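You operate a simulated robot arm through the tools that you are given. There is no shell and no other tool. Be economical: measure what you need, move in short steps, check, and stop when the job is done.

You are at the controls of a simulated two-armed robot. One attempt, no reset.

JOB
Move the silo lever to mark 2, then press Load reset and balance each load into its band.
Fine: use the choke knobs; nothing trips again; the gate and row levers stay as they are.

Only the result counts: the job must be done as asked and must still hold three seconds after the hand-in. Knocking over, shifting, dropping, spilling or breaking anything else fails it.

ROBOT AND FRAMES
Two 7-joint arms with two-finger parallel grippers on one trunk, on a base that drives. Base frame: it is fixed to the floor where the robot stands at the start and does not move with it; the origin is under the middle of the robot, x ahead of it, y to its left, z up. Lengths are in mm, angles in degrees, forces in N, time in s.
The left shoulder is at the start at [60, 189, 1258], the right one opposite. With the tool pointing down near the work surface each hand reaches from about 100 to 560 mm from the robot's upright axis, wherever it stands, measured 20 degrees to its own side. Places, roughly: choke five knob [600, -200, 800]; choke four knob [500, -100, 800]; choke six knob [700, -400, 800]; gate five lever [900, -200, 1000]; gate four lever [700, -100, 1000]; gate one lever [500, 500, 1000]; gate six lever [900, -300, 1000]; gate three lever [700, 300, 1000]; gate two lever [600, 400, 1000]; load reset button [500, 0, 800]; meter box [900, 100, 1500]; row lever [600, 100, 1000]; silo lever [700, 0, 1000]. Payload 3.43 kg a hand.
Tool frame (each hand has its own): the origin (TCP) lies between the finger pads and is the grasp point; the fingertips stand 30 mm ahead of it; z points along the fingers, y is the line along which they close. Largest opening 94 mm; finger width 28, thickness 10; the body of the gripper, 50 by 96 mm, starts 55 mm behind the TCP.
Orientation is told as [roll, pitch, yaw] about the base's x, y, z axes, in that order, counted from this pose: with the fingers straight down and closing along the base's y, the tool's x points along the base's -x, its y along +y and its z along -z.

CONTROLS
- The arms move only by the tool step_arm. It takes "left_series", "right_series" or both (then of equal length, played together; a hand with none holds still); each is a list of rows, each a list of 7 numbers: the closure, from 0 (fully open) to 1 (shut), then the shift along the tool's x, y, z in cm, then the turn, a rotation vector about the tool's x, y, z in degrees. In form: [[grip, tx, ty, tz, wx, wy, wz], ...]. A call has 1 to 12 rows; each row is the pose to reach, as a shift and turn from the pose commanded when the call began, along the tool's axes at that moment. Rows are played at 5 a second. More than 50 mm and 8.6 degrees between two rows, or a gripper value outside its range, and nothing of the call is played. Where a pose cannot be reached the arm comes as near as it can. A force on the tool above 40 N (or 10 N above the force at the start of the call, whichever is more), or a blocked arm, ends the call early, and 0.2 s more pass. Each finger travels about 153 mm/s and halts on what it meets, pressing with about 30 N; the grip force reading is that of the motor and also rises with nothing between the fingers. The clock runs only during rows and for 0.2 s after the last one: add rows that repeat a pose to give the fingers time. It gives the time, the measured TCP pose, the force on the tool (base axes), the opening and the grip force at its end, in the units of the frame above (readings bear some noise), with the torque about the TCP (base axes, N m) and any sound that the robot's microphone picked up.
- Cameras (640 x 400 px; columns grow to the right, rows downward): "scene" is now at [9.4, 6.7, 1796.4]; the picture's right is [0.08, -1.00, 0.00], its down [-0.84, -0.07, -0.54] and it looks along [0.54, 0.05, -0.84] (base axes); focal length 256 px, centre (320, 200). "left" rides on the left gripper at [76, -14, -102] in its tool frame; the picture's right is [0.18, 0.98, 0.00], its down [-0.75, 0.14, -0.64] and it looks along [-0.63, 0.12, 0.77] (tool axes); focal length 243 px, centre (320, 200). "right" rides on the right gripper at [76, 14, -103] in its tool frame; the picture's right is [-0.18, 0.98, 0.00], its down [-0.75, -0.14, -0.64] and it looks along [-0.63, -0.12, 0.77] (tool axes); focal length 243 px, centre (320, 200). There is no depth. A picture from a camera that has moved, and an enlarged one, comes with that camera's place and axes in the base frame and with its lens.
- get_image(camera): a new picture of that camera. No time passes.
- lift_body(by): slides the trunk up (or, below 0, down) by that many mm; the arms and the scene camera ride with it, the base frame stays. It gives what a move gives, with no picture.
- roll_base(legs): drives the robot by 1 to 6 legs, each [ahead, left, turn to the left] in mm, mm and degrees, along the robot's own axes; the way and the turn of a leg run together, so that a leg with both is an arc; at most 1500 mm and 180 degrees a leg. The arms and the cameras ride along, it lands a little off, and it stops where it bumps. It gives what a move gives.
- aim_head(pan, tilt): turns the head with the scene camera to pan (to the left, within 86 degrees either way) and tilt (down, from -29 to 69), counted from straight ahead of the robot. It gives what a move gives.
- enlarge(camera, box): a new picture of the part [left, top, right, bottom] of that camera's present view, enlarged. No time passes.
- sign_off(): hands the job in; it is judged then, once.

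Work in short steps. Places have to be worked out from the pictures, the camera data and where the tool is seen: move nearer, look again, correct. Check each grasp and each placing, and mend what went wrong. You have 120 turns and 92 pictures in all, those below and enlarged ones among them. Open the grippers and draw the arms clear of the work before you hand the job in, unless the task says otherwise; then end with one line.

The tools are called as name(argument=value, ...) on one line, values as JSON. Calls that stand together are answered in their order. step_arm: Moves the arms, as the interface text tells. Its arguments: {"type":"object","properties":{"left_series":{"type":"array"},"right_series":{"type":"array"}},"required":[]} The other tools are called the same way: lift_body (by) slides the trunk up or down; roll_base (legs) drives the base; aim_head (pan, tilt) turns the head that bears the scene camera; get_image (camera) takes a picture; enlarge (camera, box) takes an enlarged picture of a part of a camera's view; sign_off () hands the job in.

At the start:

```text
t: 0.0
left_tool_pos: [347.0, 39.9, 1337.1]
left_orientation: [0.0, 0.0, -0.1]
left_force: [-0.4, -0.4, 0.7]
left_moment: [-0.03, 0.05, 0.01]
left_width: 94.0
left_grasp_force: 0.1
right_tool_pos: [317.2, -264.1, 1342.0]
right_orientation: [-0.1, 0.0, 0.1]
right_force: [1.0, -0.3, 0.2]
right_moment: [-0.03, 0.01, 0.02]
right_width: 94.2
right_grasp_force: 0.0
trunk travel left (down, up): [-930.0, 60.0]
robot x, y, heading: [0.2, 0.1, -0.2]
head pan, tilt: [4.8, 57.1]
```

scene: 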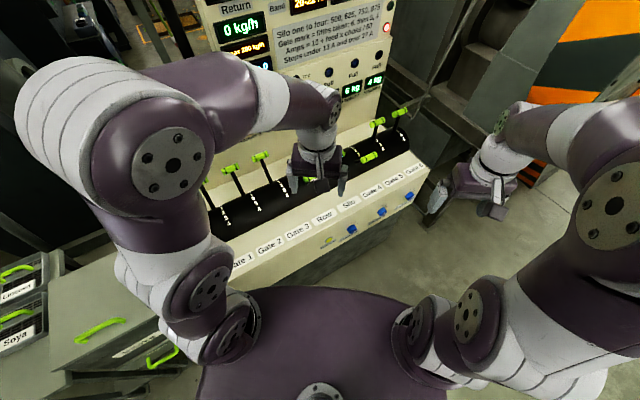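
right: 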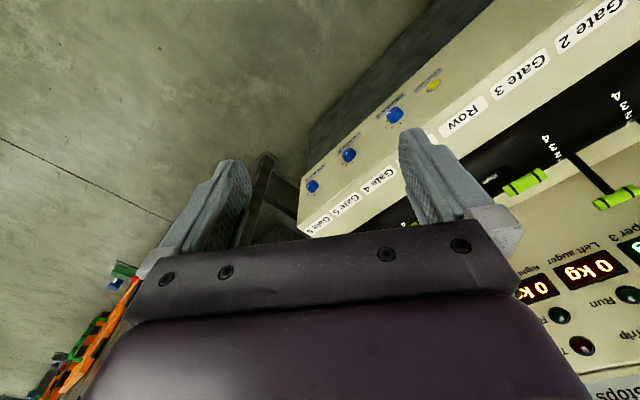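
left: 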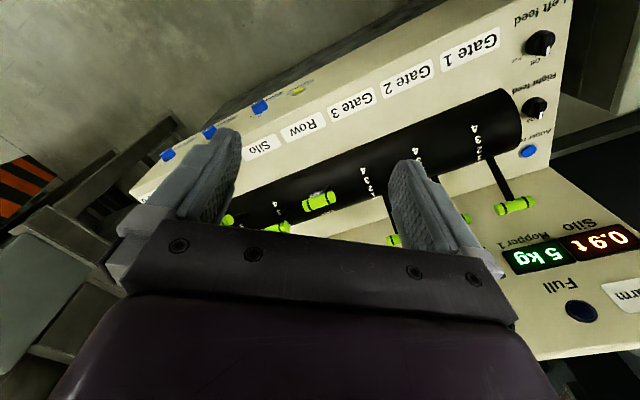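

The meter box carries the rules, so I tilt the head up to read it.

aim_head(pan=5, tilt=25)

get_image(camera="scene")

```text
t: 1.0
left_tool_pos: [347.1, 39.8, 1337.0]
left_orientation: [0.0, 0.0, -0.1]
left_force: [-0.2, 0.1, 0.9]
left_moment: [-0.03, -0.01, -0.01]
left_width: 94.3
left_grasp_force: 0.1
right_tool_pos: [316.6, -264.1, 1341.0]
right_orientation: [0.0, -0.1, 0.0]
right_force: [0.2, 0.6, 0.1]
right_moment: [0.0, -0.02, 0.03]
right_width: 93.9
right_grasp_force: 0.1
trunk travel left (down, up): [-930.0, 60.0]
robot x, y, heading: [-3.9, -0.5, -0.1]
head pan, tilt: [5.0, 25.0]
```

```text
88 pictures are left
camera scene: at [31.5, 9.0, 1842.9], right [0.09, -1.0, 0.0], down [-0.42, -0.04, -0.91], along [0.9, 0.08, -0.42], focal length 256 px, centre (320, 200)
```

scene: 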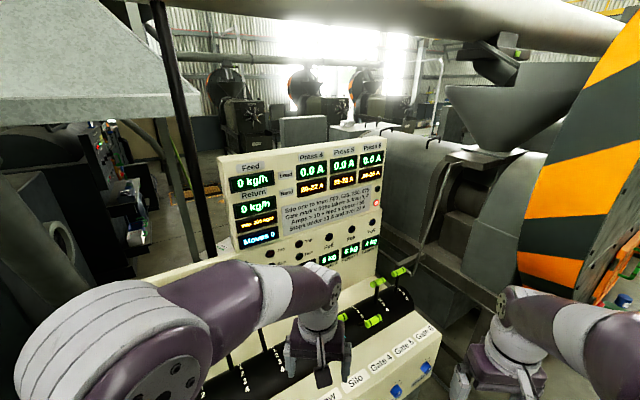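

The text panel is visible; I enlarge it.

enlarge(camera="scene", box=[220, 145, 390, 250])

enlarge(camera="scene", box=[275, 180, 385, 240])

enlarge(camera="scene", box=[230, 230, 440, 400])

```text
3.76 times, centred on (305, 198) of scene
camera zoom: at [31.5, 9.0, 1842.9], right [0.09, -1.0, 0.0], down [-0.42, -0.04, -0.91], along [0.9, 0.08, -0.42], focal length 962 px, centre (376, 209)
```

zoom: 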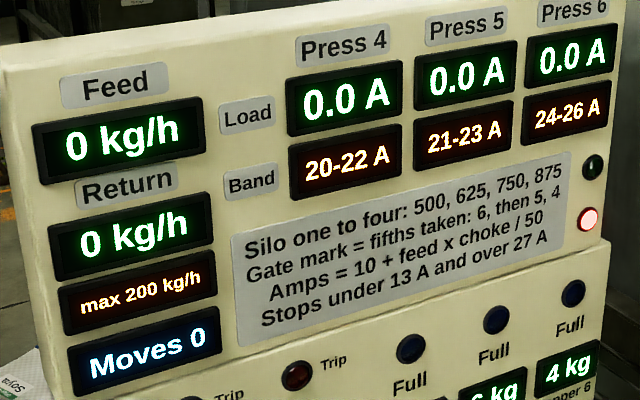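

```text
5.82 times, centred on (330, 210) of scene
camera zoom: at [31.5, 9.0, 1842.9], right [0.09, -1.0, 0.0], down [-0.42, -0.04, -0.91], along [0.9, 0.08, -0.42], focal length 1487 px, centre (262, 142)
```

zoom: 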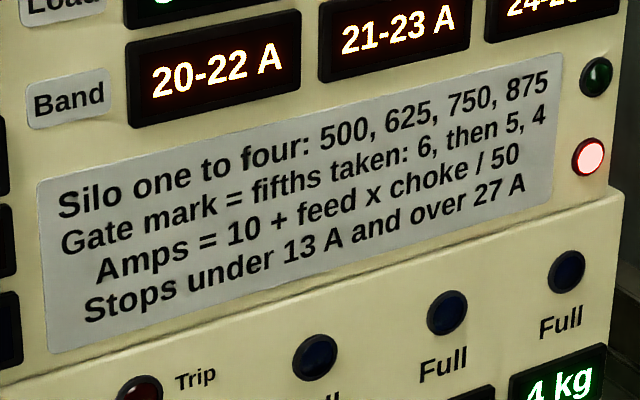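

```text
2.35 times, centred on (335, 315) of scene
camera zoom: at [31.5, 9.0, 1842.9], right [0.09, -1.0, 0.0], down [-0.42, -0.04, -0.91], along [0.9, 0.08, -0.42], focal length 601 px, centre (285, -71)
```

zoom: 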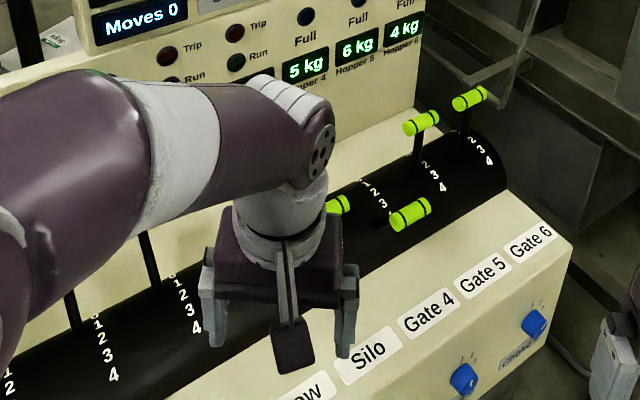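

The left arm hides the levers. I move it left and up out of the way, then look at the console.

step_arm(left_series=[[0, 2.5, 4, 0, 0, 0, 0], [0, 5, 8, 0, 0, 0, 0], [0, 7, 12, 0, 0, 0, 0], [0, 9, 16, 0, 0, 0, 0], [0, 11, 20, 0, 0, 0, 0], [0, 13, 24, 0, 0, 0, 0]])

aim_head(pan=0, tilt=45)

get_image(camera="scene")

```text
t: 2.4
left_tool_pos: [215.9, 279.9, 1337.4]
left_orientation: [-0.1, 0.0, 0.1]
left_force: [0.1, 0.7, -0.5]
left_moment: [-0.03, -0.03, 0.04]
left_width: 93.8
left_grasp_force: 0.1
right_tool_pos: [316.5, -265.1, 1341.3]
right_orientation: [0.1, -0.1, -0.1]
right_force: [-0.6, 0.6, -0.8]
right_moment: [0.01, 0.0, 0.0]
right_width: 93.9
right_grasp_force: 0.2
trunk travel left (down, up): [-930.0, 60.0]
robot x, y, heading: [-4.2, -1.8, 0.1]
head pan, tilt: [5.0, 25.0]
```

```text
t: 3.2
left_tool_pos: [217.3, 279.4, 1336.2]
left_orientation: [0.1, 0.0, 0.0]
left_force: [0.8, -0.6, -0.2]
left_moment: [-0.01, 0.0, 0.03]
left_width: 94.0
left_grasp_force: 0.1
right_tool_pos: [317.7, -263.6, 1341.4]
right_orientation: [0.1, 0.0, 0.1]
right_force: [0.3, 0.3, -0.3]
right_moment: [0.02, 0.01, -0.02]
right_width: 94.0
right_grasp_force: 0.1
trunk travel left (down, up): [-930.0, 60.0]
robot x, y, heading: [1.4, 0.1, 0.0]
head pan, tilt: [0.0, 45.0]
```

```text
84 pictures are left
camera scene: at [21.1, 1.0, 1812.5], right [0.0, -1.0, 0.0], down [-0.71, 0.0, -0.71], along [0.71, 0.0, -0.71], focal length 256 px, centre (320, 200)
```

scene: 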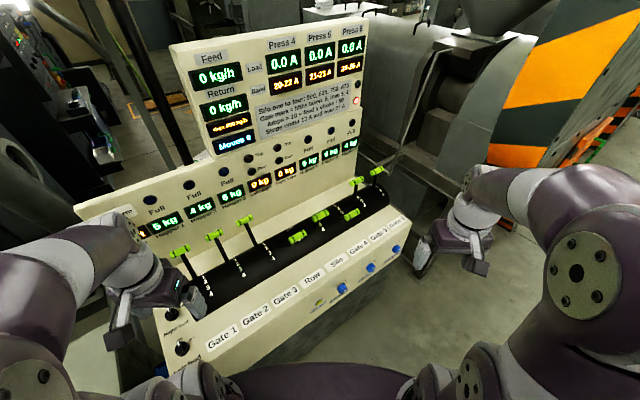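

Good view now. I enlarge the lever bank and the knobs.

enlarge(camera="scene", box=[280, 160, 420, 250])

enlarge(camera="scene", box=[300, 230, 420, 310])

enlarge(camera="scene", box=[170, 200, 320, 300])

enlarge(camera="scene", box=[120, 110, 370, 240])

```text
4.44 times, centred on (350, 205) of scene
camera zoom: at [21.1, 1.0, 1812.5], right [0.0, -1.0, 0.0], down [-0.71, 0.0, -0.71], along [0.71, 0.0, -0.71], focal length 1136 px, centre (187, 178)
```

zoom: 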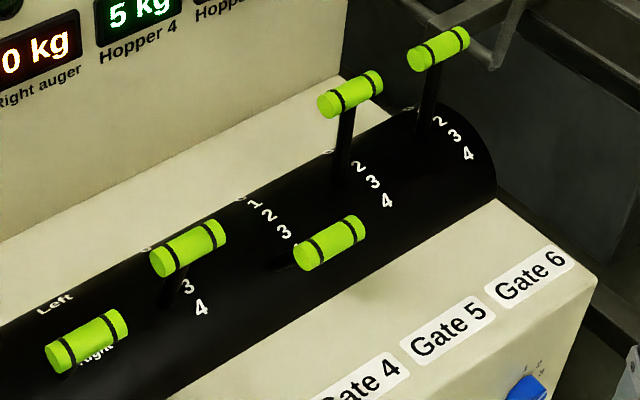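

```text
5.00 times, centred on (360, 270) of scene
camera zoom: at [21.1, 1.0, 1812.5], right [0.0, -1.0, 0.0], down [-0.71, 0.0, -0.71], along [0.71, 0.0, -0.71], focal length 1278 px, centre (120, -150)
```

zoom: 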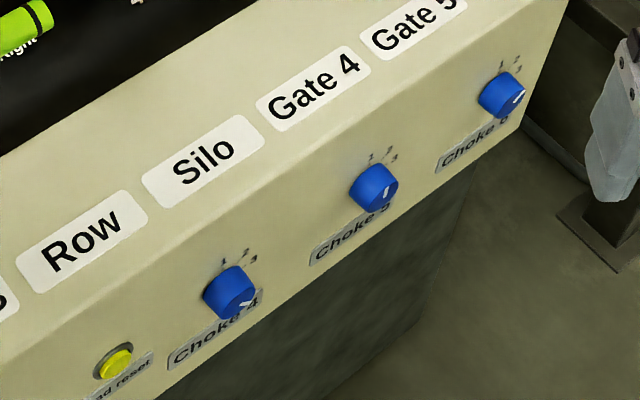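

```text
4.00 times, centred on (245, 250) of scene
camera zoom: at [21.1, 1.0, 1812.5], right [0.0, -1.0, 0.0], down [-0.71, 0.0, -0.71], along [0.71, 0.0, -0.71], focal length 1022 px, centre (620, 0)
```

zoom: 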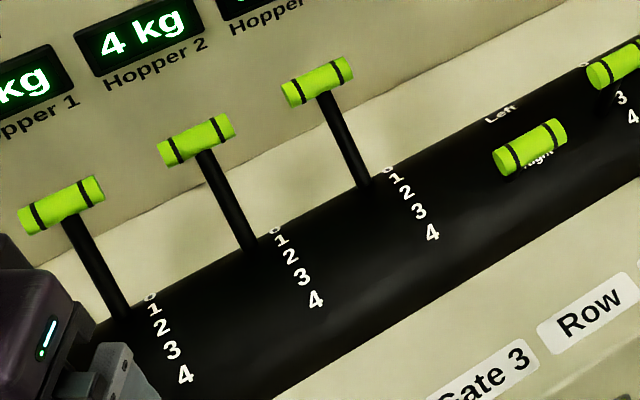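

```text
2.56 times, centred on (245, 175) of scene
camera zoom: at [21.1, 1.0, 1812.5], right [0.0, -1.0, 0.0], down [-0.71, 0.0, -0.71], along [0.71, 0.0, -0.71], focal length 654 px, centre (512, 264)
```

zoom: 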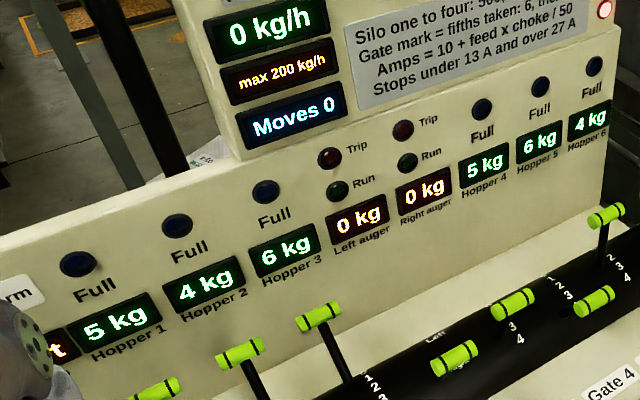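

Gates 1–3 look to be at 0; gates 4–6 and the choke dials need a closer look. The console's face points about 35° off my heading, so I back off a little, turn to face it and slide right to the chokes.

roll_base(legs=[[-150, 0, 0], [0, 0, 33], [0, -350, 0]])

get_image(camera="scene")

```text
t: 8.0
left_tool_pos: [68.0, 60.4, 1335.8]
left_orientation: [-0.1, 0.0, 32.8]
left_force: [-0.1, 0.5, 0.0]
left_moment: [-0.03, -0.02, -0.01]
left_width: 94.0
left_grasp_force: 0.0
right_tool_pos: [447.2, -342.5, 1343.0]
right_orientation: [-0.1, 0.0, 32.8]
right_force: [0.8, -0.6, 0.2]
right_moment: [-0.01, 0.0, 0.0]
right_width: 94.0
right_grasp_force: 0.0
trunk travel left (down, up): [-930.0, 60.0]
robot x, y, heading: [36.6, -292.7, 32.7]
head pan, tilt: [0.0, 45.0]
```

```text
79 pictures are left
camera scene: at [54.7, -278.6, 1812.4], right [0.54, -0.84, 0.0], down [-0.59, -0.38, -0.71], along [0.6, 0.38, -0.71], focal length 256 px, centre (320, 200)
```

scene: 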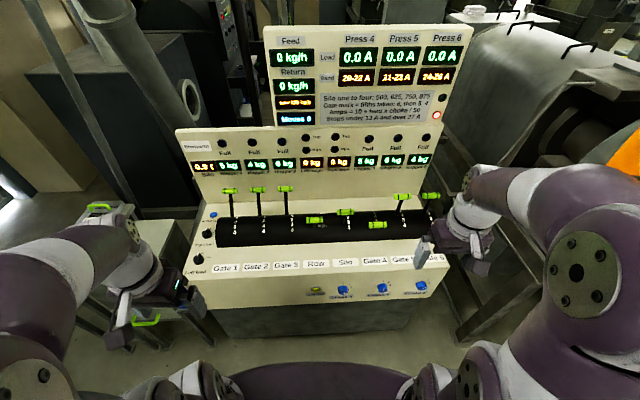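

The console faces about 3° further left; the work lies in the right hand's range. I trim the heading and lower the trunk for a better view.

roll_base(legs=[[0, 0, 3]])

lift_body(by=-250)

get_image(camera="scene")

get_image(camera="right")

```text
t: 8.8
left_tool_pos: [52.4, 58.6, 1337.4]
left_orientation: [0.0, 0.0, 35.7]
left_force: [0.9, -0.6, 0.0]
left_moment: [0.01, 0.03, 0.0]
left_width: 94.0
left_grasp_force: 0.0
right_tool_pos: [451.9, -324.5, 1341.1]
right_orientation: [0.1, 0.0, 35.8]
right_force: [0.2, 0.1, 1.0]
right_moment: [-0.02, 0.01, 0.03]
right_width: 93.8
right_grasp_force: 0.0
trunk travel left (down, up): [-930.0, 60.0]
robot x, y, heading: [39.0, -296.7, 35.8]
head pan, tilt: [0.0, 45.0]
```

```text
t: 11.4
left_tool_pos: [50.3, 61.0, 1086.7]
left_orientation: [0.0, 0.1, 35.8]
left_force: [-0.1, 0.4, 0.6]
left_moment: [-0.02, 0.0, 0.01]
left_width: 93.8
left_grasp_force: 0.1
right_tool_pos: [450.8, -323.1, 1090.9]
right_orientation: [-0.1, 0.1, 35.8]
right_force: [-0.3, -0.6, 0.8]
right_moment: [0.02, 0.02, 0.01]
right_width: 94.3
right_grasp_force: 0.2
trunk travel left (down, up): [-680.0, 310.0]
robot x, y, heading: [36.8, -291.9, 36.0]
head pan, tilt: [0.0, 45.0]
```

```text
78 pictures are left
camera scene: at [55.6, -280.0, 1562.5], right [0.58, -0.81, 0.0], down [-0.57, -0.41, -0.71], along [0.57, 0.41, -0.71], focal length 256 px, centre (320, 200)
```

scene: 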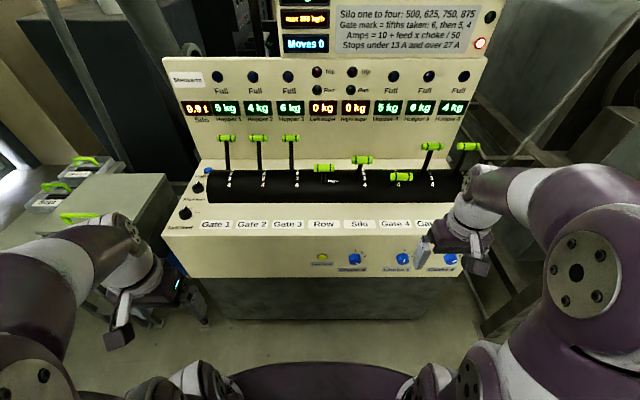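

```text
77 pictures are left
camera right: at [379.9, -355.6, 1192.9], right [-0.43, 0.9, 0.0], down [0.69, 0.33, 0.64], along [0.58, 0.27, -0.77], focal length 243 px, centre (320, 200)
```

right: 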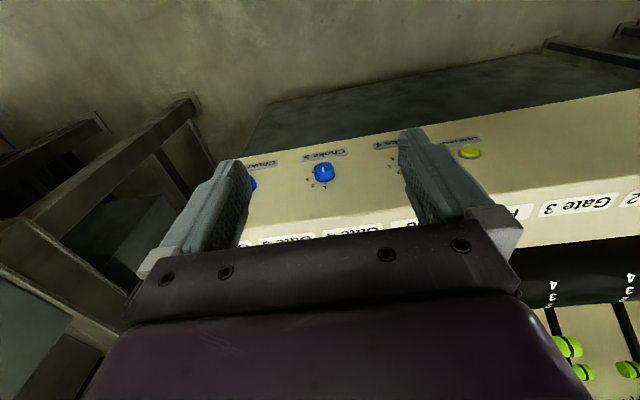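

Now square to it. I enlarge the chokes and the lever bank.

enlarge(camera="scene", box=[310, 235, 420, 280])

enlarge(camera="scene", box=[300, 135, 490, 235])

enlarge(camera="right", box=[240, 130, 410, 240])

```text
5.82 times, centred on (365, 258) of scene
camera zoom: at [55.6, -280.0, 1562.5], right [0.58, -0.81, 0.0], down [-0.57, -0.41, -0.71], along [0.57, 0.41, -0.71], focal length 1487 px, centre (58, -134)
```

zoom: 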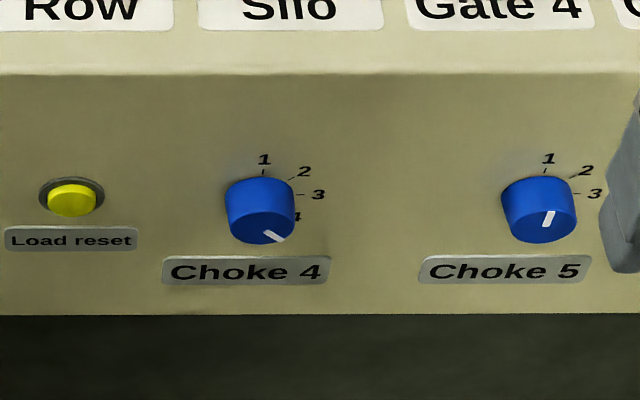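

```text
3.37 times, centred on (395, 185) of scene
camera zoom: at [55.6, -280.0, 1562.5], right [0.58, -0.81, 0.0], down [-0.57, -0.41, -0.71], along [0.57, 0.41, -0.71], focal length 861 px, centre (67, 250)
```

zoom: 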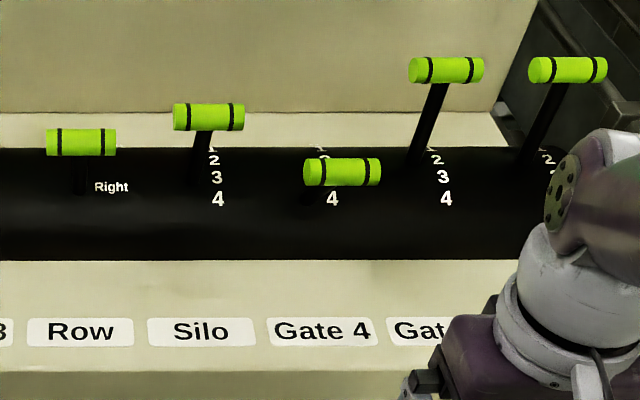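

```text
3.64 times, centred on (325, 185) of right
camera zoom: at [379.9, -355.6, 1192.9], right [-0.43, 0.9, 0.0], down [0.69, 0.33, 0.64], along [0.58, 0.27, -0.77], focal length 882 px, centre (302, 254)
```

zoom: 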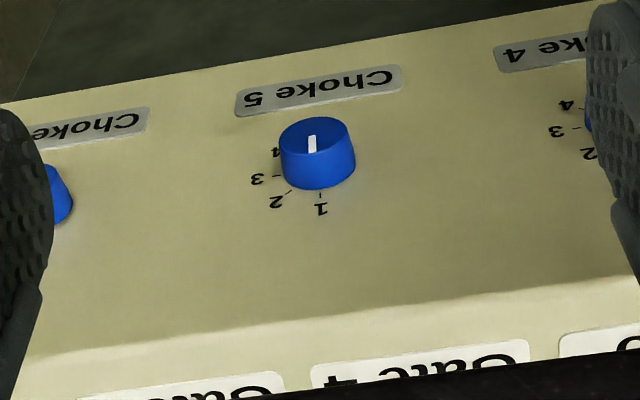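

Choke dials read roughly 4 for choke 4 and 1 for choke 5. The lever marks need a nearer view, so I bring the right hand camera over the drum, well above it.

step_arm(right_series=[[0, -3, 0, -2, 0, 0, 0], [0, -7, 0, -4, 0, 0, 0], [0, -11, 0, -5, 0, 0, 0], [0, -15, 0, -5, 0, 0, 0], [0, -18, 0, -5, 0, 0, 0]])

get_image(camera="right")

get_image(camera="scene")

```text
t: 12.6
left_tool_pos: [50.4, 60.2, 1087.1]
left_orientation: [-0.1, -0.1, 35.7]
left_force: [-0.4, -0.3, 0.2]
left_moment: [0.03, 0.03, -0.01]
left_width: 94.0
left_grasp_force: 0.1
right_tool_pos: [545.4, -246.0, 1064.1]
right_orientation: [0.1, 0.0, 35.7]
right_force: [-0.8, -0.6, -0.7]
right_moment: [0.03, -0.02, -0.01]
right_width: 94.0
right_grasp_force: 0.1
right hand out of reach, approached as far as the arm can: row 1, 2, 3, 4, 5
trunk travel left (down, up): [-680.0, 310.0]
robot x, y, heading: [36.4, -297.1, 35.8]
head pan, tilt: [0.0, 45.0]
```

```text
73 pictures are left
camera right: at [474.3, -279.1, 1165.4], right [-0.43, 0.9, 0.0], down [0.69, 0.33, 0.64], along [0.58, 0.27, -0.77], focal length 243 px, centre (320, 200)
```

right: 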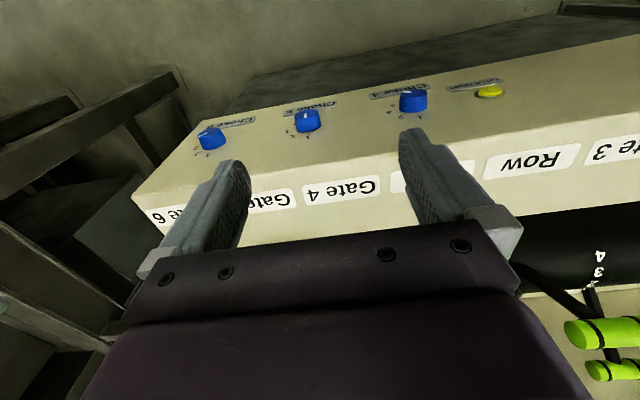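

```text
72 pictures are left
camera scene: at [55.2, -280.2, 1562.5], right [0.58, -0.81, 0.0], down [-0.57, -0.41, -0.71], along [0.57, 0.41, -0.71], focal length 256 px, centre (320, 200)
```

scene: 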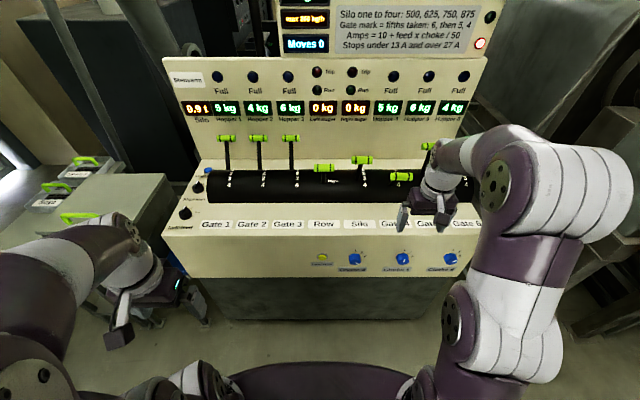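

Choke 6 is unobstructed now in the scene view; I enlarge the chokes and the silo/gate 4 stems.

enlarge(camera="scene", box=[335, 240, 475, 280])

enlarge(camera="scene", box=[300, 150, 420, 210])

enlarge(camera="right", box=[180, 70, 450, 170])

```text
4.57 times, centred on (405, 260) of scene
camera zoom: at [55.2, -280.2, 1562.5], right [0.58, -0.81, 0.0], down [-0.57, -0.41, -0.71], along [0.57, 0.41, -0.71], focal length 1168 px, centre (-69, -74)
```

zoom: 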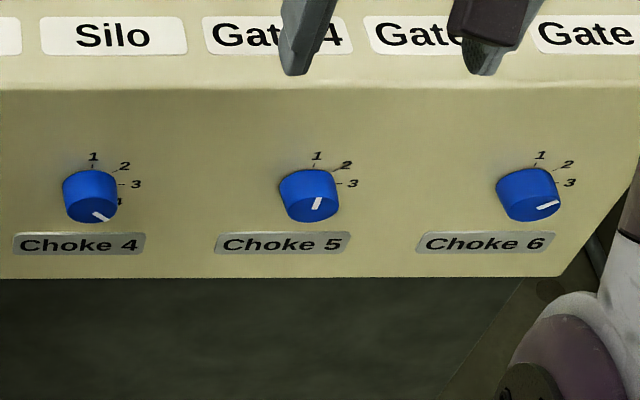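

```text
5.33 times, centred on (360, 180) of scene
camera zoom: at [55.2, -280.2, 1562.5], right [0.58, -0.81, 0.0], down [-0.57, -0.41, -0.71], along [0.57, 0.41, -0.71], focal length 1363 px, centre (107, 307)
```

zoom: 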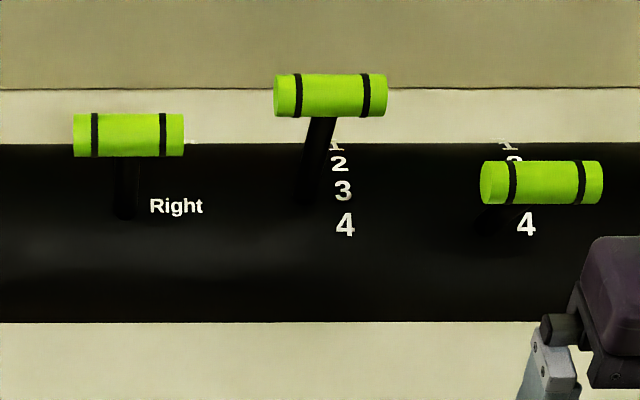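

```text
2.37 times, centred on (315, 120) of right
camera zoom: at [474.3, -279.1, 1165.4], right [-0.43, 0.9, 0.0], down [0.69, 0.33, 0.64], along [0.58, 0.27, -0.77], focal length 575 px, centre (332, 390)
```

zoom: 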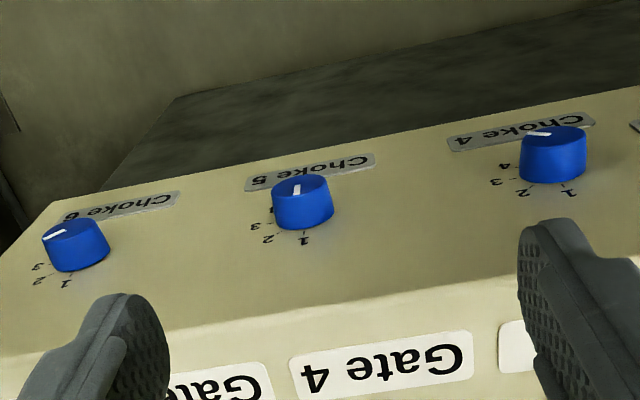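

Stem bases line up with: silo 3, gate 4 at 4, gates 5 and 6 at 2. So at silo 2 the feeds are 250 / 150 / 180 kg/h, and the chokes should be 6≈3, 5≈4, 4≈3. I triangulate the silo handle at about 697 ahead of the robot, 137 right, z 1067. Now I turn the right tool horizontal and line up in front of it with shut fingers.

step_arm(right_series=[[0.1, 0, 1, 0, 0, -8.2, 0], [0.2, 0, 2, 0, 0, -16.4, 0], [0.3, 0, 3, 0, 0, -24.6, 0], [0.4, 0, 4, 0, 0, -32.8, 0], [0.5, 0, 5, 0, 0, -41, 0], [0.6, 0, 6, 0, 0, -49.2, 0], [0.7, 0, 7, 0, 0, -57.4, 0], [0.8, 0, 8, 0, 0, -65.6, 0], [0.9, 0, 9, 0, 0, -73.8, 0], [1, 0, 10, 0, 0, -82, 0], [1, 0, 11, 0, 0, -90, 0]])

get_image(camera="scene")

get_image(camera="right")

```text
t: 15.0
left_tool_pos: [50.6, 60.1, 1086.8]
left_orientation: [-0.1, 0.1, 35.8]
left_force: [-0.2, 0.4, -0.1]
left_moment: [0.01, -0.05, 0.01]
left_width: 94.1
left_grasp_force: 0.1
right_tool_pos: [592.8, -181.2, 1144.0]
right_orientation: [-26.0, -87.0, 63.5]
right_force: [-0.4, 0.2, 0.1]
right_moment: [0.0, 0.01, -0.02]
right_width: 0.0
right_grasp_force: 30.2
right hand out of reach, approached as far as the arm can: row 6, 7, 8, 9, 10, 11
trunk travel left (down, up): [-680.0, 310.0]
robot x, y, heading: [40.2, -294.4, 35.7]
head pan, tilt: [0.0, 45.0]
```

```text
68 pictures are left
camera scene: at [55.8, -279.4, 1562.4], right [0.58, -0.81, 0.0], down [-0.57, -0.41, -0.71], along [0.57, 0.41, -0.71], focal length 256 px, centre (320, 200)
```

scene: 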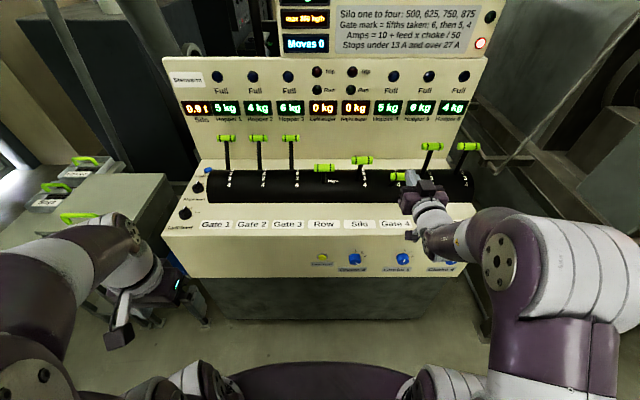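

```text
67 pictures are left
camera right: at [500.9, -234.7, 1071.0], right [-0.6, 0.79, 0.16], down [-0.4, -0.47, 0.79], along [0.69, 0.4, 0.6], focal length 243 px, centre (320, 200)
```

right: 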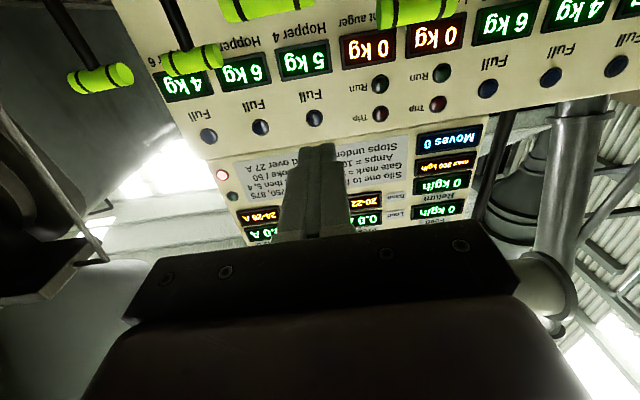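

Level tool needs the shoulder well above the hand. I raise the trunk 300 and then bring the hand down to the handle's height, in front of the levers.

lift_body(by=300)

step_arm(right_series=[[1, 1, 0, 0, 0, 0, 0], [1, 1, 0, 0, 0, 0, 0]])

```text
t: 18.0
left_tool_pos: [51.3, 60.2, 1386.8]
left_orientation: [0.0, 0.0, 35.8]
left_force: [0.2, 0.2, -0.5]
left_moment: [-0.05, 0.0, 0.02]
left_width: 94.1
left_grasp_force: 0.0
right_tool_pos: [591.6, -180.3, 1443.8]
right_orientation: [-24.3, -87.0, 62.0]
right_force: [-0.2, 0.4, 0.6]
right_moment: [-0.04, -0.05, -0.01]
right_width: 0.0
right_grasp_force: 30.3
trunk travel left (down, up): [-980.0, 10.0]
robot x, y, heading: [40.1, -293.1, 35.9]
head pan, tilt: [0.0, 45.0]
```

```text
t: 18.6
left_tool_pos: [51.6, 59.4, 1386.6]
left_orientation: [0.1, -0.1, 35.8]
left_force: [0.3, -1.2, -0.1]
left_moment: [-0.01, 0.01, 0.03]
left_width: 93.8
left_grasp_force: 0.0
right_tool_pos: [595.4, -179.5, 1436.1]
right_orientation: [-20.2, -86.7, 57.9]
right_force: [0.9, -0.6, -0.1]
right_moment: [-0.04, 0.01, 0.01]
right_width: 0.1
right_grasp_force: 29.8
right hand out of reach, approached as far as the arm can: row 1, 2
trunk travel left (down, up): [-980.0, 10.0]
robot x, y, heading: [35.8, -291.9, 36.1]
head pan, tilt: [0.0, 45.0]
```

The commanded pose follows the arm. I descend to about z 1070 and shift left toward the silo handle's line.

step_arm(right_series=[[1, 4.5, 1, 0, 0, 0, 0], [1, 9, 2, 0, 0, 0, 0], [1, 13.5, 3, 0, 0, 0, 0], [1, 18, 4, 0, 0, 0, 0], [1, 22.5, 5.5, 0, 0, 0, 0], [1, 27, 7, 0, 0, 0, 0], [1, 31.5, 8.5, 0, 0, 0, 0], [1, 36, 10, 0, 0, 0, 0]])

get_image(camera="scene")

```text
t: 20.4
left_tool_pos: [48.6, 59.2, 1387.5]
left_orientation: [0.0, -0.2, 35.7]
left_force: [-0.8, 0.1, 0.2]
left_moment: [0.01, -0.02, 0.0]
left_width: 94.0
left_grasp_force: 0.1
right_tool_pos: [668.2, -116.4, 1133.5]
right_orientation: [-13.4, -85.9, 53.9]
right_force: [0.0, -0.2, -0.1]
right_moment: [-0.01, -0.01, -0.02]
right_width: 0.2
right_grasp_force: 30.1
right hand out of reach, approached as far as the arm can: row 1, 2, 3, 4, 5, 6, 7, 8
trunk travel left (down, up): [-980.0, 10.0]
robot x, y, heading: [38.0, -293.0, 35.8]
head pan, tilt: [0.0, 45.0]
```

```text
66 pictures are left
camera scene: at [52.9, -280.7, 1862.5], right [0.58, -0.81, 0.0], down [-0.57, -0.41, -0.71], along [0.57, 0.41, -0.71], focal length 256 px, centre (320, 200)
```

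scene: 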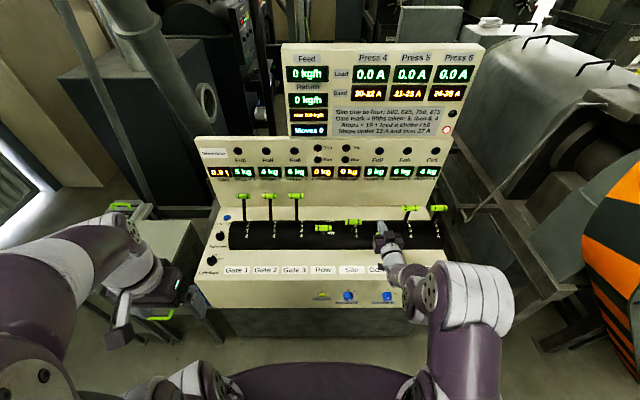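

Level pointing drives the arm against its limits and it drifted forward over gate 4, still above the handles. I'll go up and back, turn the tool down again and instead take the handle from above.

step_arm(right_series=[[1, -2.5, 0, -2, 0, 0, 0], [1, -5, 0, -4, 0, 8, 0], [1, -7.5, 0, -6, 0, 16, 0], [1, -10, 0, -8, 0, 24, 0], [1, -12, 0, -10, 0, 32, 0], [1, -14, 0, -12, 0, 40, 0], [1, -14, 0, -14, 0, 48, 0], [1, -14, 0, -16, 0, 56, 0], [1, -14, 0, -18, 0, 64, 0], [1, -14, 0, -20, 0, 72, 0], [1, -14, 0, -20, 0, 80, 0], [1, -14, 0, -20, 0, 86, 0]])

```text
t: 23.0
left_tool_pos: [52.5, 61.4, 1385.3]
left_orientation: [0.1, 0.0, 35.8]
left_force: [-0.5, -0.5, 0.3]
left_moment: [0.04, 0.03, 0.01]
left_width: 94.0
left_grasp_force: 0.0
right_tool_pos: [527.1, -237.6, 1287.2]
right_orientation: [-1.0, 0.3, 40.5]
right_force: [-0.2, 0.0, -0.3]
right_moment: [-0.03, 0.04, -0.04]
right_width: 0.1
right_grasp_force: 30.1
right hand out of reach, approached as far as the arm can: row 1, 2, 9
trunk travel left (down, up): [-980.0, 10.0]
robot x, y, heading: [40.8, -292.2, 36.0]
head pan, tilt: [0.0, 45.0]
```

Tool is down again. I turn it 90° so the fingers close fore-aft, and look steeply down to check the clearance between the robot's base and the console.

step_arm(right_series=[[1, 0, 0, 0, 0, 0, 8], [1, 0, 0, 0, 0, 0, 16], [1, 0, 0, 0, 0, 0, 24], [0.9, 0, 0, 0, 0, 0, 32], [0.8, 0, 0, 0, 0, 0, 40], [0.7, 0, 0, 0, 0, 0, 48], [0.6, 0, 0, 0, 0, 0, 56], [0.5, 0, 0, 0, 0, 0, 64], [0.4, 0, 0, 0, 0, 0, 72], [0.3, 0, 0, 0, 0, 0, 80], [0.3, 0, 0, 0, 0, 0, 88], [0.3, 0, 0, 0, 0, 0, 94.7]])

aim_head(pan=0, tilt=67)

get_image(camera="scene")

```text
t: 25.6
left_tool_pos: [49.8, 60.7, 1386.3]
left_orientation: [0.0, 0.0, 35.8]
left_force: [0.0, -0.5, -0.2]
left_moment: [-0.02, 0.01, 0.0]
left_width: 94.1
left_grasp_force: 0.0
right_tool_pos: [527.1, -239.9, 1288.2]
right_orientation: [-0.1, -0.9, -54.4]
right_force: [0.6, -0.6, -0.5]
right_moment: [-0.05, -0.01, 0.0]
right_width: 66.0
right_grasp_force: 0.1
trunk travel left (down, up): [-980.0, 10.0]
robot x, y, heading: [38.9, -289.8, 35.8]
head pan, tilt: [0.0, 45.0]
```

```text
t: 26.5
left_tool_pos: [50.8, 59.4, 1386.9]
left_orientation: [0.0, 0.0, 35.8]
left_force: [0.1, 0.1, -0.6]
left_moment: [-0.01, 0.0, 0.0]
left_width: 94.1
left_grasp_force: 0.1
right_tool_pos: [525.8, -237.0, 1287.8]
right_orientation: [0.0, -0.9, -54.1]
right_force: [-0.5, 0.0, 0.6]
right_moment: [-0.01, 0.02, 0.01]
right_width: 65.6
right_grasp_force: 0.0
trunk travel left (down, up): [-980.0, 10.0]
robot x, y, heading: [34.8, -297.5, 35.6]
head pan, tilt: [0.0, 67.0]
```

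```text
65 pictures are left
camera scene: at [37.0, -293.5, 1835.4], right [0.58, -0.81, 0.0], down [-0.75, -0.54, -0.39], along [0.32, 0.23, -0.92], focal length 256 px, centre (320, 200)
```

scene: 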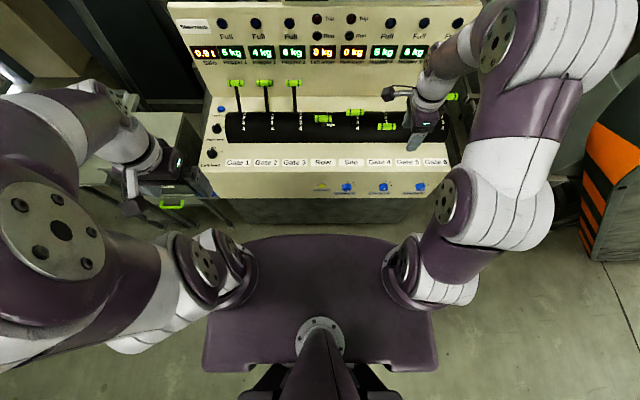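

There is ample room. I drive 110 forward so the silo handle comes within top-down reach.

roll_base(legs=[[110, 0, 0]])

aim_head(pan=0, tilt=50)

get_image(camera="scene")

get_image(camera="right")

```text
t: 27.7
left_tool_pos: [136.5, 122.0, 1386.5]
left_orientation: [0.0, -0.3, 35.7]
left_force: [-0.1, -0.6, -0.6]
left_moment: [0.0, -0.01, -0.02]
left_width: 94.2
left_grasp_force: 0.1
right_tool_pos: [612.9, -176.6, 1289.8]
right_orientation: [0.1, -0.9, -54.2]
right_force: [-0.3, -0.2, -0.5]
right_moment: [0.02, -0.03, 0.02]
right_width: 65.8
right_grasp_force: 0.1
trunk travel left (down, up): [-980.0, 10.0]
robot x, y, heading: [125.5, -231.7, 35.9]
head pan, tilt: [0.0, 67.0]
```

```text
t: 28.5
left_tool_pos: [142.2, 124.5, 1385.9]
left_orientation: [0.1, 0.2, 35.8]
left_force: [-0.5, 0.6, 0.4]
left_moment: [0.02, 0.03, 0.03]
left_width: 93.8
left_grasp_force: 0.0
right_tool_pos: [616.2, -173.7, 1287.2]
right_orientation: [-0.1, -0.9, -54.2]
right_force: [-0.9, -0.2, -1.1]
right_moment: [0.01, 0.0, 0.03]
right_width: 65.7
right_grasp_force: 0.0
trunk travel left (down, up): [-980.0, 10.0]
robot x, y, heading: [125.0, -230.5, 35.8]
head pan, tilt: [0.0, 50.0]
```

```text
64 pictures are left
camera scene: at [143.1, -216.8, 1855.4], right [0.59, -0.81, 0.0], down [-0.62, -0.45, -0.64], along [0.52, 0.38, -0.77], focal length 256 px, centre (320, 200)
```

scene: 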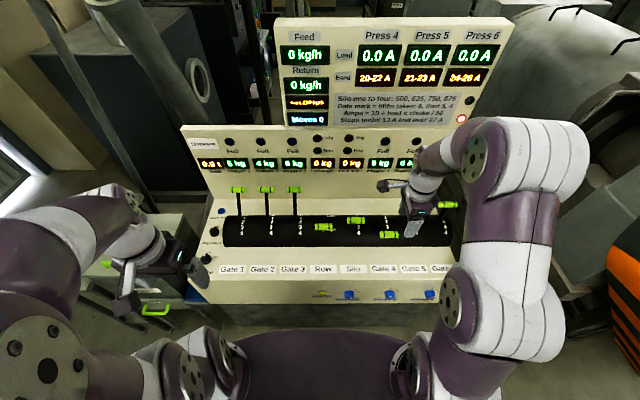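

```text
63 pictures are left
camera right: at [582.8, -101.2, 1387.3], right [0.91, 0.42, 0.0], down [0.32, -0.68, 0.65], along [0.28, -0.59, -0.76], focal length 243 px, centre (320, 200)
```

right: 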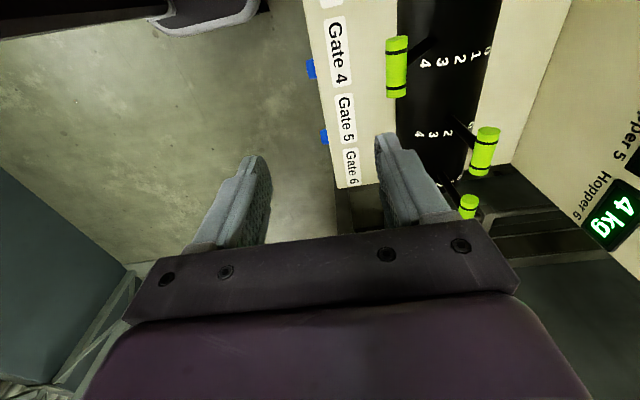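

This hand view shows the drum marks well; I enlarge to confirm gates 4 and 5.

enlarge(camera="right", box=[370, 0, 530, 200])

```text
2.00 times, centred on (450, 100) of right
camera zoom: at [582.8, -101.2, 1387.3], right [0.91, 0.42, 0.0], down [0.32, -0.68, 0.65], along [0.28, -0.59, -0.76], focal length 485 px, centre (60, 400)
```

zoom: 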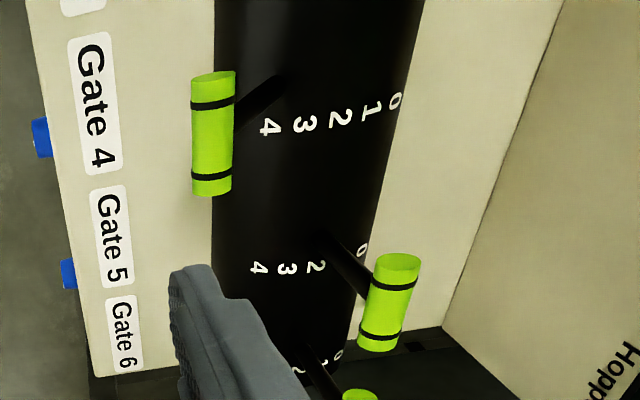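

Marks confirmed: gate 4 at 4, gates 5 and 6 at 2. I move the hand over the silo handle at safe height and open it.

step_arm(right_series=[[0.1, 3, 4, 0, 0, 0, 0], [0, 6, 8, 0, 0, 0, 0], [0, 9, 12, 0, 0, 0, 0], [0, 10.3, 16, 0, 0, 0, 0], [0, 10.3, 16, 3, 0, 0, 0], [0, 10.3, 16, 7, 0, 0, 0]])

get_image(camera="right")

enlarge(camera="scene", box=[260, 150, 460, 275])

```text
t: 29.9
left_tool_pos: [140.4, 125.6, 1386.0]
left_orientation: [0.0, 0.1, 35.7]
left_force: [-0.3, 0.8, 0.5]
left_moment: [-0.02, 0.02, -0.01]
left_width: 94.0
left_grasp_force: 0.0
right_tool_pos: [687.1, 2.5, 1215.7]
right_orientation: [-0.1, -0.9, -54.2]
right_force: [-0.1, 0.1, -0.6]
right_moment: [0.0, 0.03, -0.02]
right_width: 93.9
right_grasp_force: 0.1
right hand out of reach, approached as far as the arm can: row 3, 4, 5
trunk travel left (down, up): [-980.0, 10.0]
robot x, y, heading: [128.1, -228.0, 35.7]
head pan, tilt: [0.0, 50.0]
```

```text
61 pictures are left
camera right: at [653.1, 74.8, 1315.3], right [0.91, 0.42, 0.0], down [0.32, -0.69, 0.65], along [0.28, -0.59, -0.76], focal length 243 px, centre (320, 200)
```

right: 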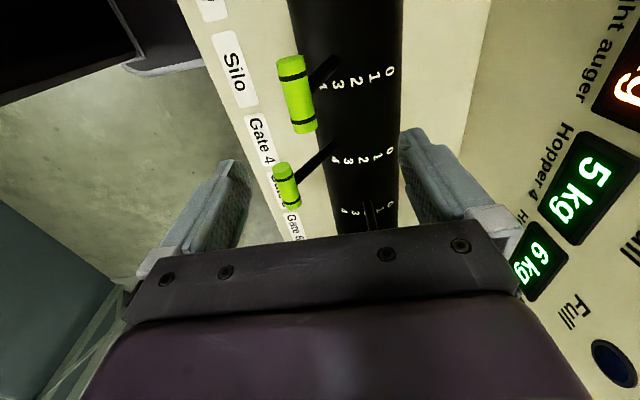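

```text
3.20 times, centred on (360, 212) of scene
camera zoom: at [143.4, -216.8, 1855.5], right [0.59, -0.81, 0.0], down [-0.62, -0.45, -0.64], along [0.52, 0.38, -0.77], focal length 818 px, centre (192, 160)
```

zoom: 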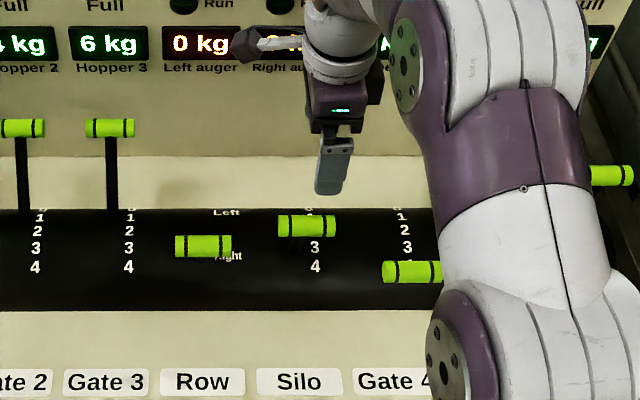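

Intersecting both views puts the silo handle at about (664, 2, 1080). I shift onto it and descend partway, then check.

step_arm(right_series=[[0, 1.3, -1.8, 0, 0, 0, 0], [0, 1.3, -1.8, 3, 0, 0, 0], [0, 1.3, -1.8, 6, 0, 0, 0], [0, 1.3, -1.8, 8.5, 0, 0, 0]])

get_image(camera="right")

enlarge(camera="scene", box=[260, 150, 460, 275])

```text
t: 30.9
left_tool_pos: [138.0, 123.8, 1388.0]
left_orientation: [-0.1, -0.1, 35.9]
left_force: [0.4, 0.5, -0.5]
left_moment: [-0.03, -0.04, 0.03]
left_width: 93.6
left_grasp_force: 0.1
right_tool_pos: [663.2, 0.3, 1131.6]
right_orientation: [0.1, -0.9, -54.2]
right_force: [-0.6, -0.6, 0.1]
right_moment: [0.02, -0.02, 0.01]
right_width: 93.9
right_grasp_force: 0.1
trunk travel left (down, up): [-980.0, 10.0]
robot x, y, heading: [126.1, -230.8, 35.9]
head pan, tilt: [0.0, 50.0]
```

```text
59 pictures are left
camera right: at [629.5, 72.4, 1231.4], right [0.91, 0.42, 0.0], down [0.32, -0.69, 0.65], along [0.28, -0.59, -0.76], focal length 243 px, centre (320, 200)
```

right: 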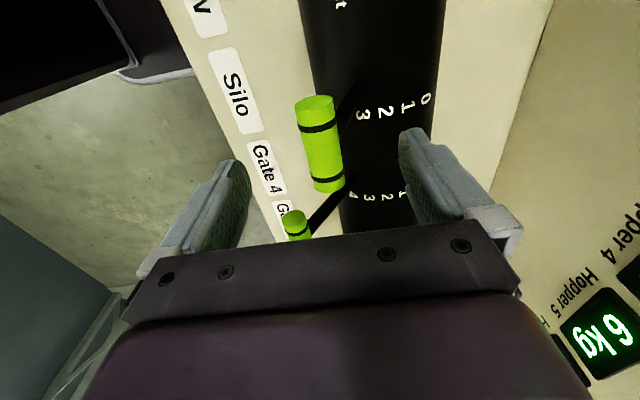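

```text
3.20 times, centred on (360, 212) of scene
camera zoom: at [140.0, -218.7, 1855.6], right [0.59, -0.81, 0.0], down [-0.62, -0.45, -0.64], along [0.52, 0.38, -0.77], focal length 818 px, centre (192, 160)
```

zoom: 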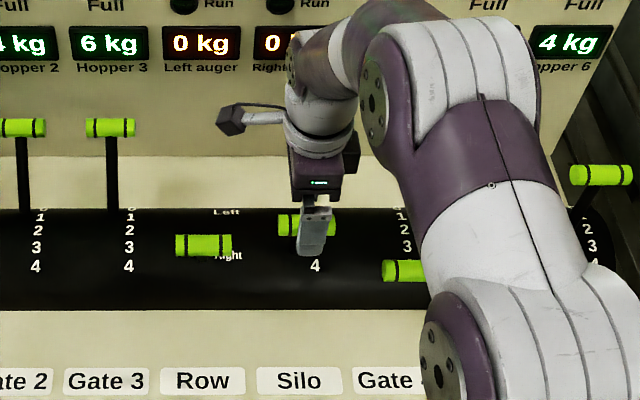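

The handle is centred under the fingers. I descend 5 cm and close on it.

step_arm(right_series=[[0, 0, 0, 2.5, 0, 0, 0], [0, 0, 0, 4.8, 0, 0, 0], [0.3, 0, 0, 4.8, 0, 0, 0], [0.6, 0, 0, 4.8, 0, 0, 0], [0.8, 0, 0, 4.8, 0, 0, 0]])

get_image(camera="right")

```text
t: 32.1
left_tool_pos: [140.6, 125.0, 1385.9]
left_orientation: [0.0, 0.0, 35.9]
left_force: [0.2, -0.1, 0.8]
left_moment: [-0.01, 0.01, 0.0]
left_width: 93.8
left_grasp_force: 0.1
right_tool_pos: [666.6, 2.4, 1085.2]
right_orientation: [0.3, -0.9, -54.3]
right_force: [5.8, 2.9, 6.2]
right_moment: [0.75, -1.12, 0.48]
right_width: 30.9
right_grasp_force: 44.8
trunk travel left (down, up): [-980.0, 10.0]
robot x, y, heading: [126.3, -229.7, 35.7]
head pan, tilt: [0.0, 50.0]
```

```text
57 pictures are left
camera right: at [631.2, 72.8, 1184.4], right [0.9, 0.43, 0.01], down [0.32, -0.69, 0.65], along [0.28, -0.59, -0.76], focal length 243 px, centre (320, 200)
```

right: 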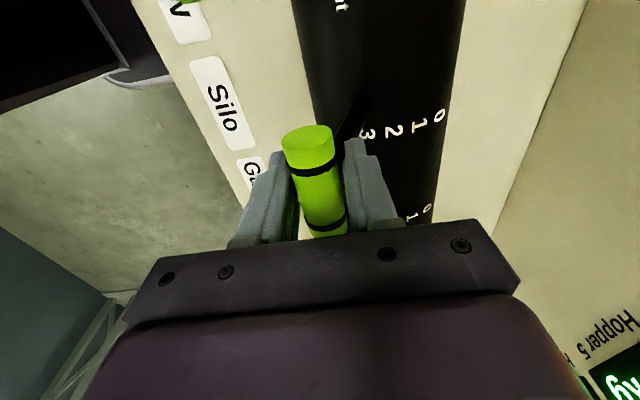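

Gripped at 31 mm. The lever arcs nearly flat here, so I ease it forward in small rows, about one mark pitch (≈5 cm).

step_arm(right_series=[[0.8, 0, 1, -0.2, 0, 0, 0], [0.8, 0, 2, -0.4, 0, 0, 0], [0.8, 0, 3, -0.5, 0, 0, 0], [0.8, 0, 4, -0.6, 0, 0, 0]])

enlarge(camera="right", box=[220, 60, 480, 260])

```text
t: 33.1
left_tool_pos: [137.1, 122.9, 1386.5]
left_orientation: [-0.1, -0.2, 35.8]
left_force: [0.1, 0.3, -0.4]
left_moment: [-0.03, 0.02, 0.0]
left_width: 94.2
left_grasp_force: 0.0
right_tool_pos: [697.5, 24.7, 1096.0]
right_orientation: [0.7, -0.9, -54.3]
right_force: [-4.8, -4.8, 28.7]
right_moment: [-0.41, 0.16, 0.43]
right_width: 26.8
right_grasp_force: 45.0
trunk travel left (down, up): [-980.0, 10.0]
robot x, y, heading: [128.1, -228.6, 35.7]
head pan, tilt: [0.0, 50.0]
stopped in row 4 (right hand): the force on the tool passed its limit at 41 N (the readings are from after the stop); the commanded pose is now the measured one
```

```text
2.00 times, centred on (350, 160) of right
camera zoom: at [662.6, 95.6, 1196.8], right [0.91, 0.42, 0.01], down [0.31, -0.69, 0.65], along [0.29, -0.59, -0.76], focal length 485 px, centre (260, 280)
```

zoom: 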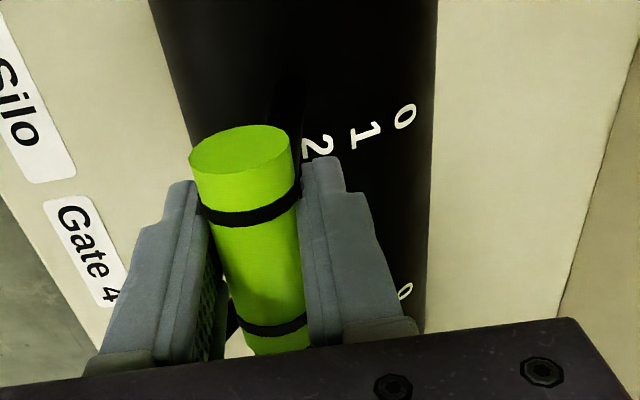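

The upward reaction (29 N) says the handle rises more than I allowed. I raise a little, then continue forward.

step_arm(right_series=[[0.8, 0, 0, -0.6, 0, 0, 0], [0.8, 0, 0.5, -0.9, 0, 0, 0], [0.8, 0, 1.0, -1.2, 0, 0, 0]])

get_image(camera="right")

enlarge(camera="scene", box=[260, 150, 460, 275])

```text
t: 34.0
left_tool_pos: [142.3, 125.6, 1385.5]
left_orientation: [0.0, 0.1, 35.9]
left_force: [-0.3, -0.1, 0.0]
left_moment: [-0.01, 0.04, -0.02]
left_width: 94.2
left_grasp_force: 0.1
right_tool_pos: [704.2, 29.6, 1099.3]
right_orientation: [-0.2, -0.9, -54.2]
right_force: [-0.6, 1.9, -17.8]
right_moment: [0.0, -0.01, 0.36]
right_width: 24.6
right_grasp_force: 44.8
trunk travel left (down, up): [-980.0, 10.0]
robot x, y, heading: [128.5, -231.6, 36.0]
head pan, tilt: [0.0, 50.0]
```

```text
55 pictures are left
camera right: at [670.3, 101.2, 1199.5], right [0.91, 0.42, 0.0], down [0.32, -0.68, 0.65], along [0.28, -0.59, -0.76], focal length 243 px, centre (320, 200)
```

right: 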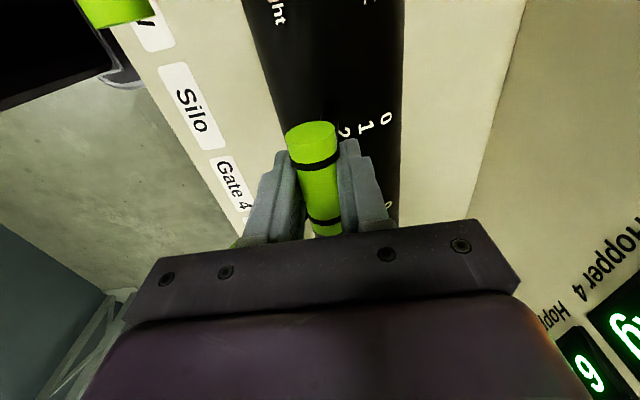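

```text
3.20 times, centred on (360, 212) of scene
camera zoom: at [143.8, -216.2, 1855.0], right [0.59, -0.81, 0.0], down [-0.62, -0.45, -0.64], along [0.52, 0.38, -0.77], focal length 818 px, centre (192, 160)
```

zoom: 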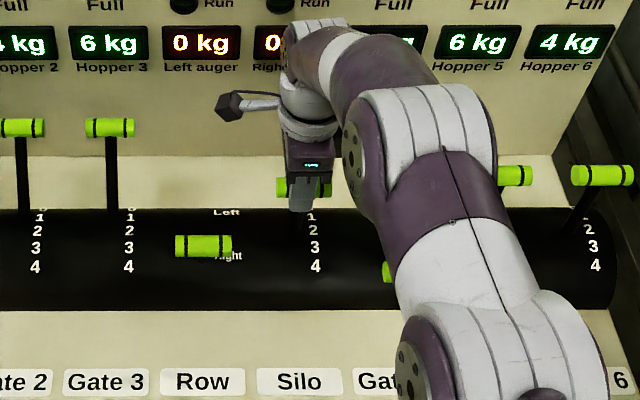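

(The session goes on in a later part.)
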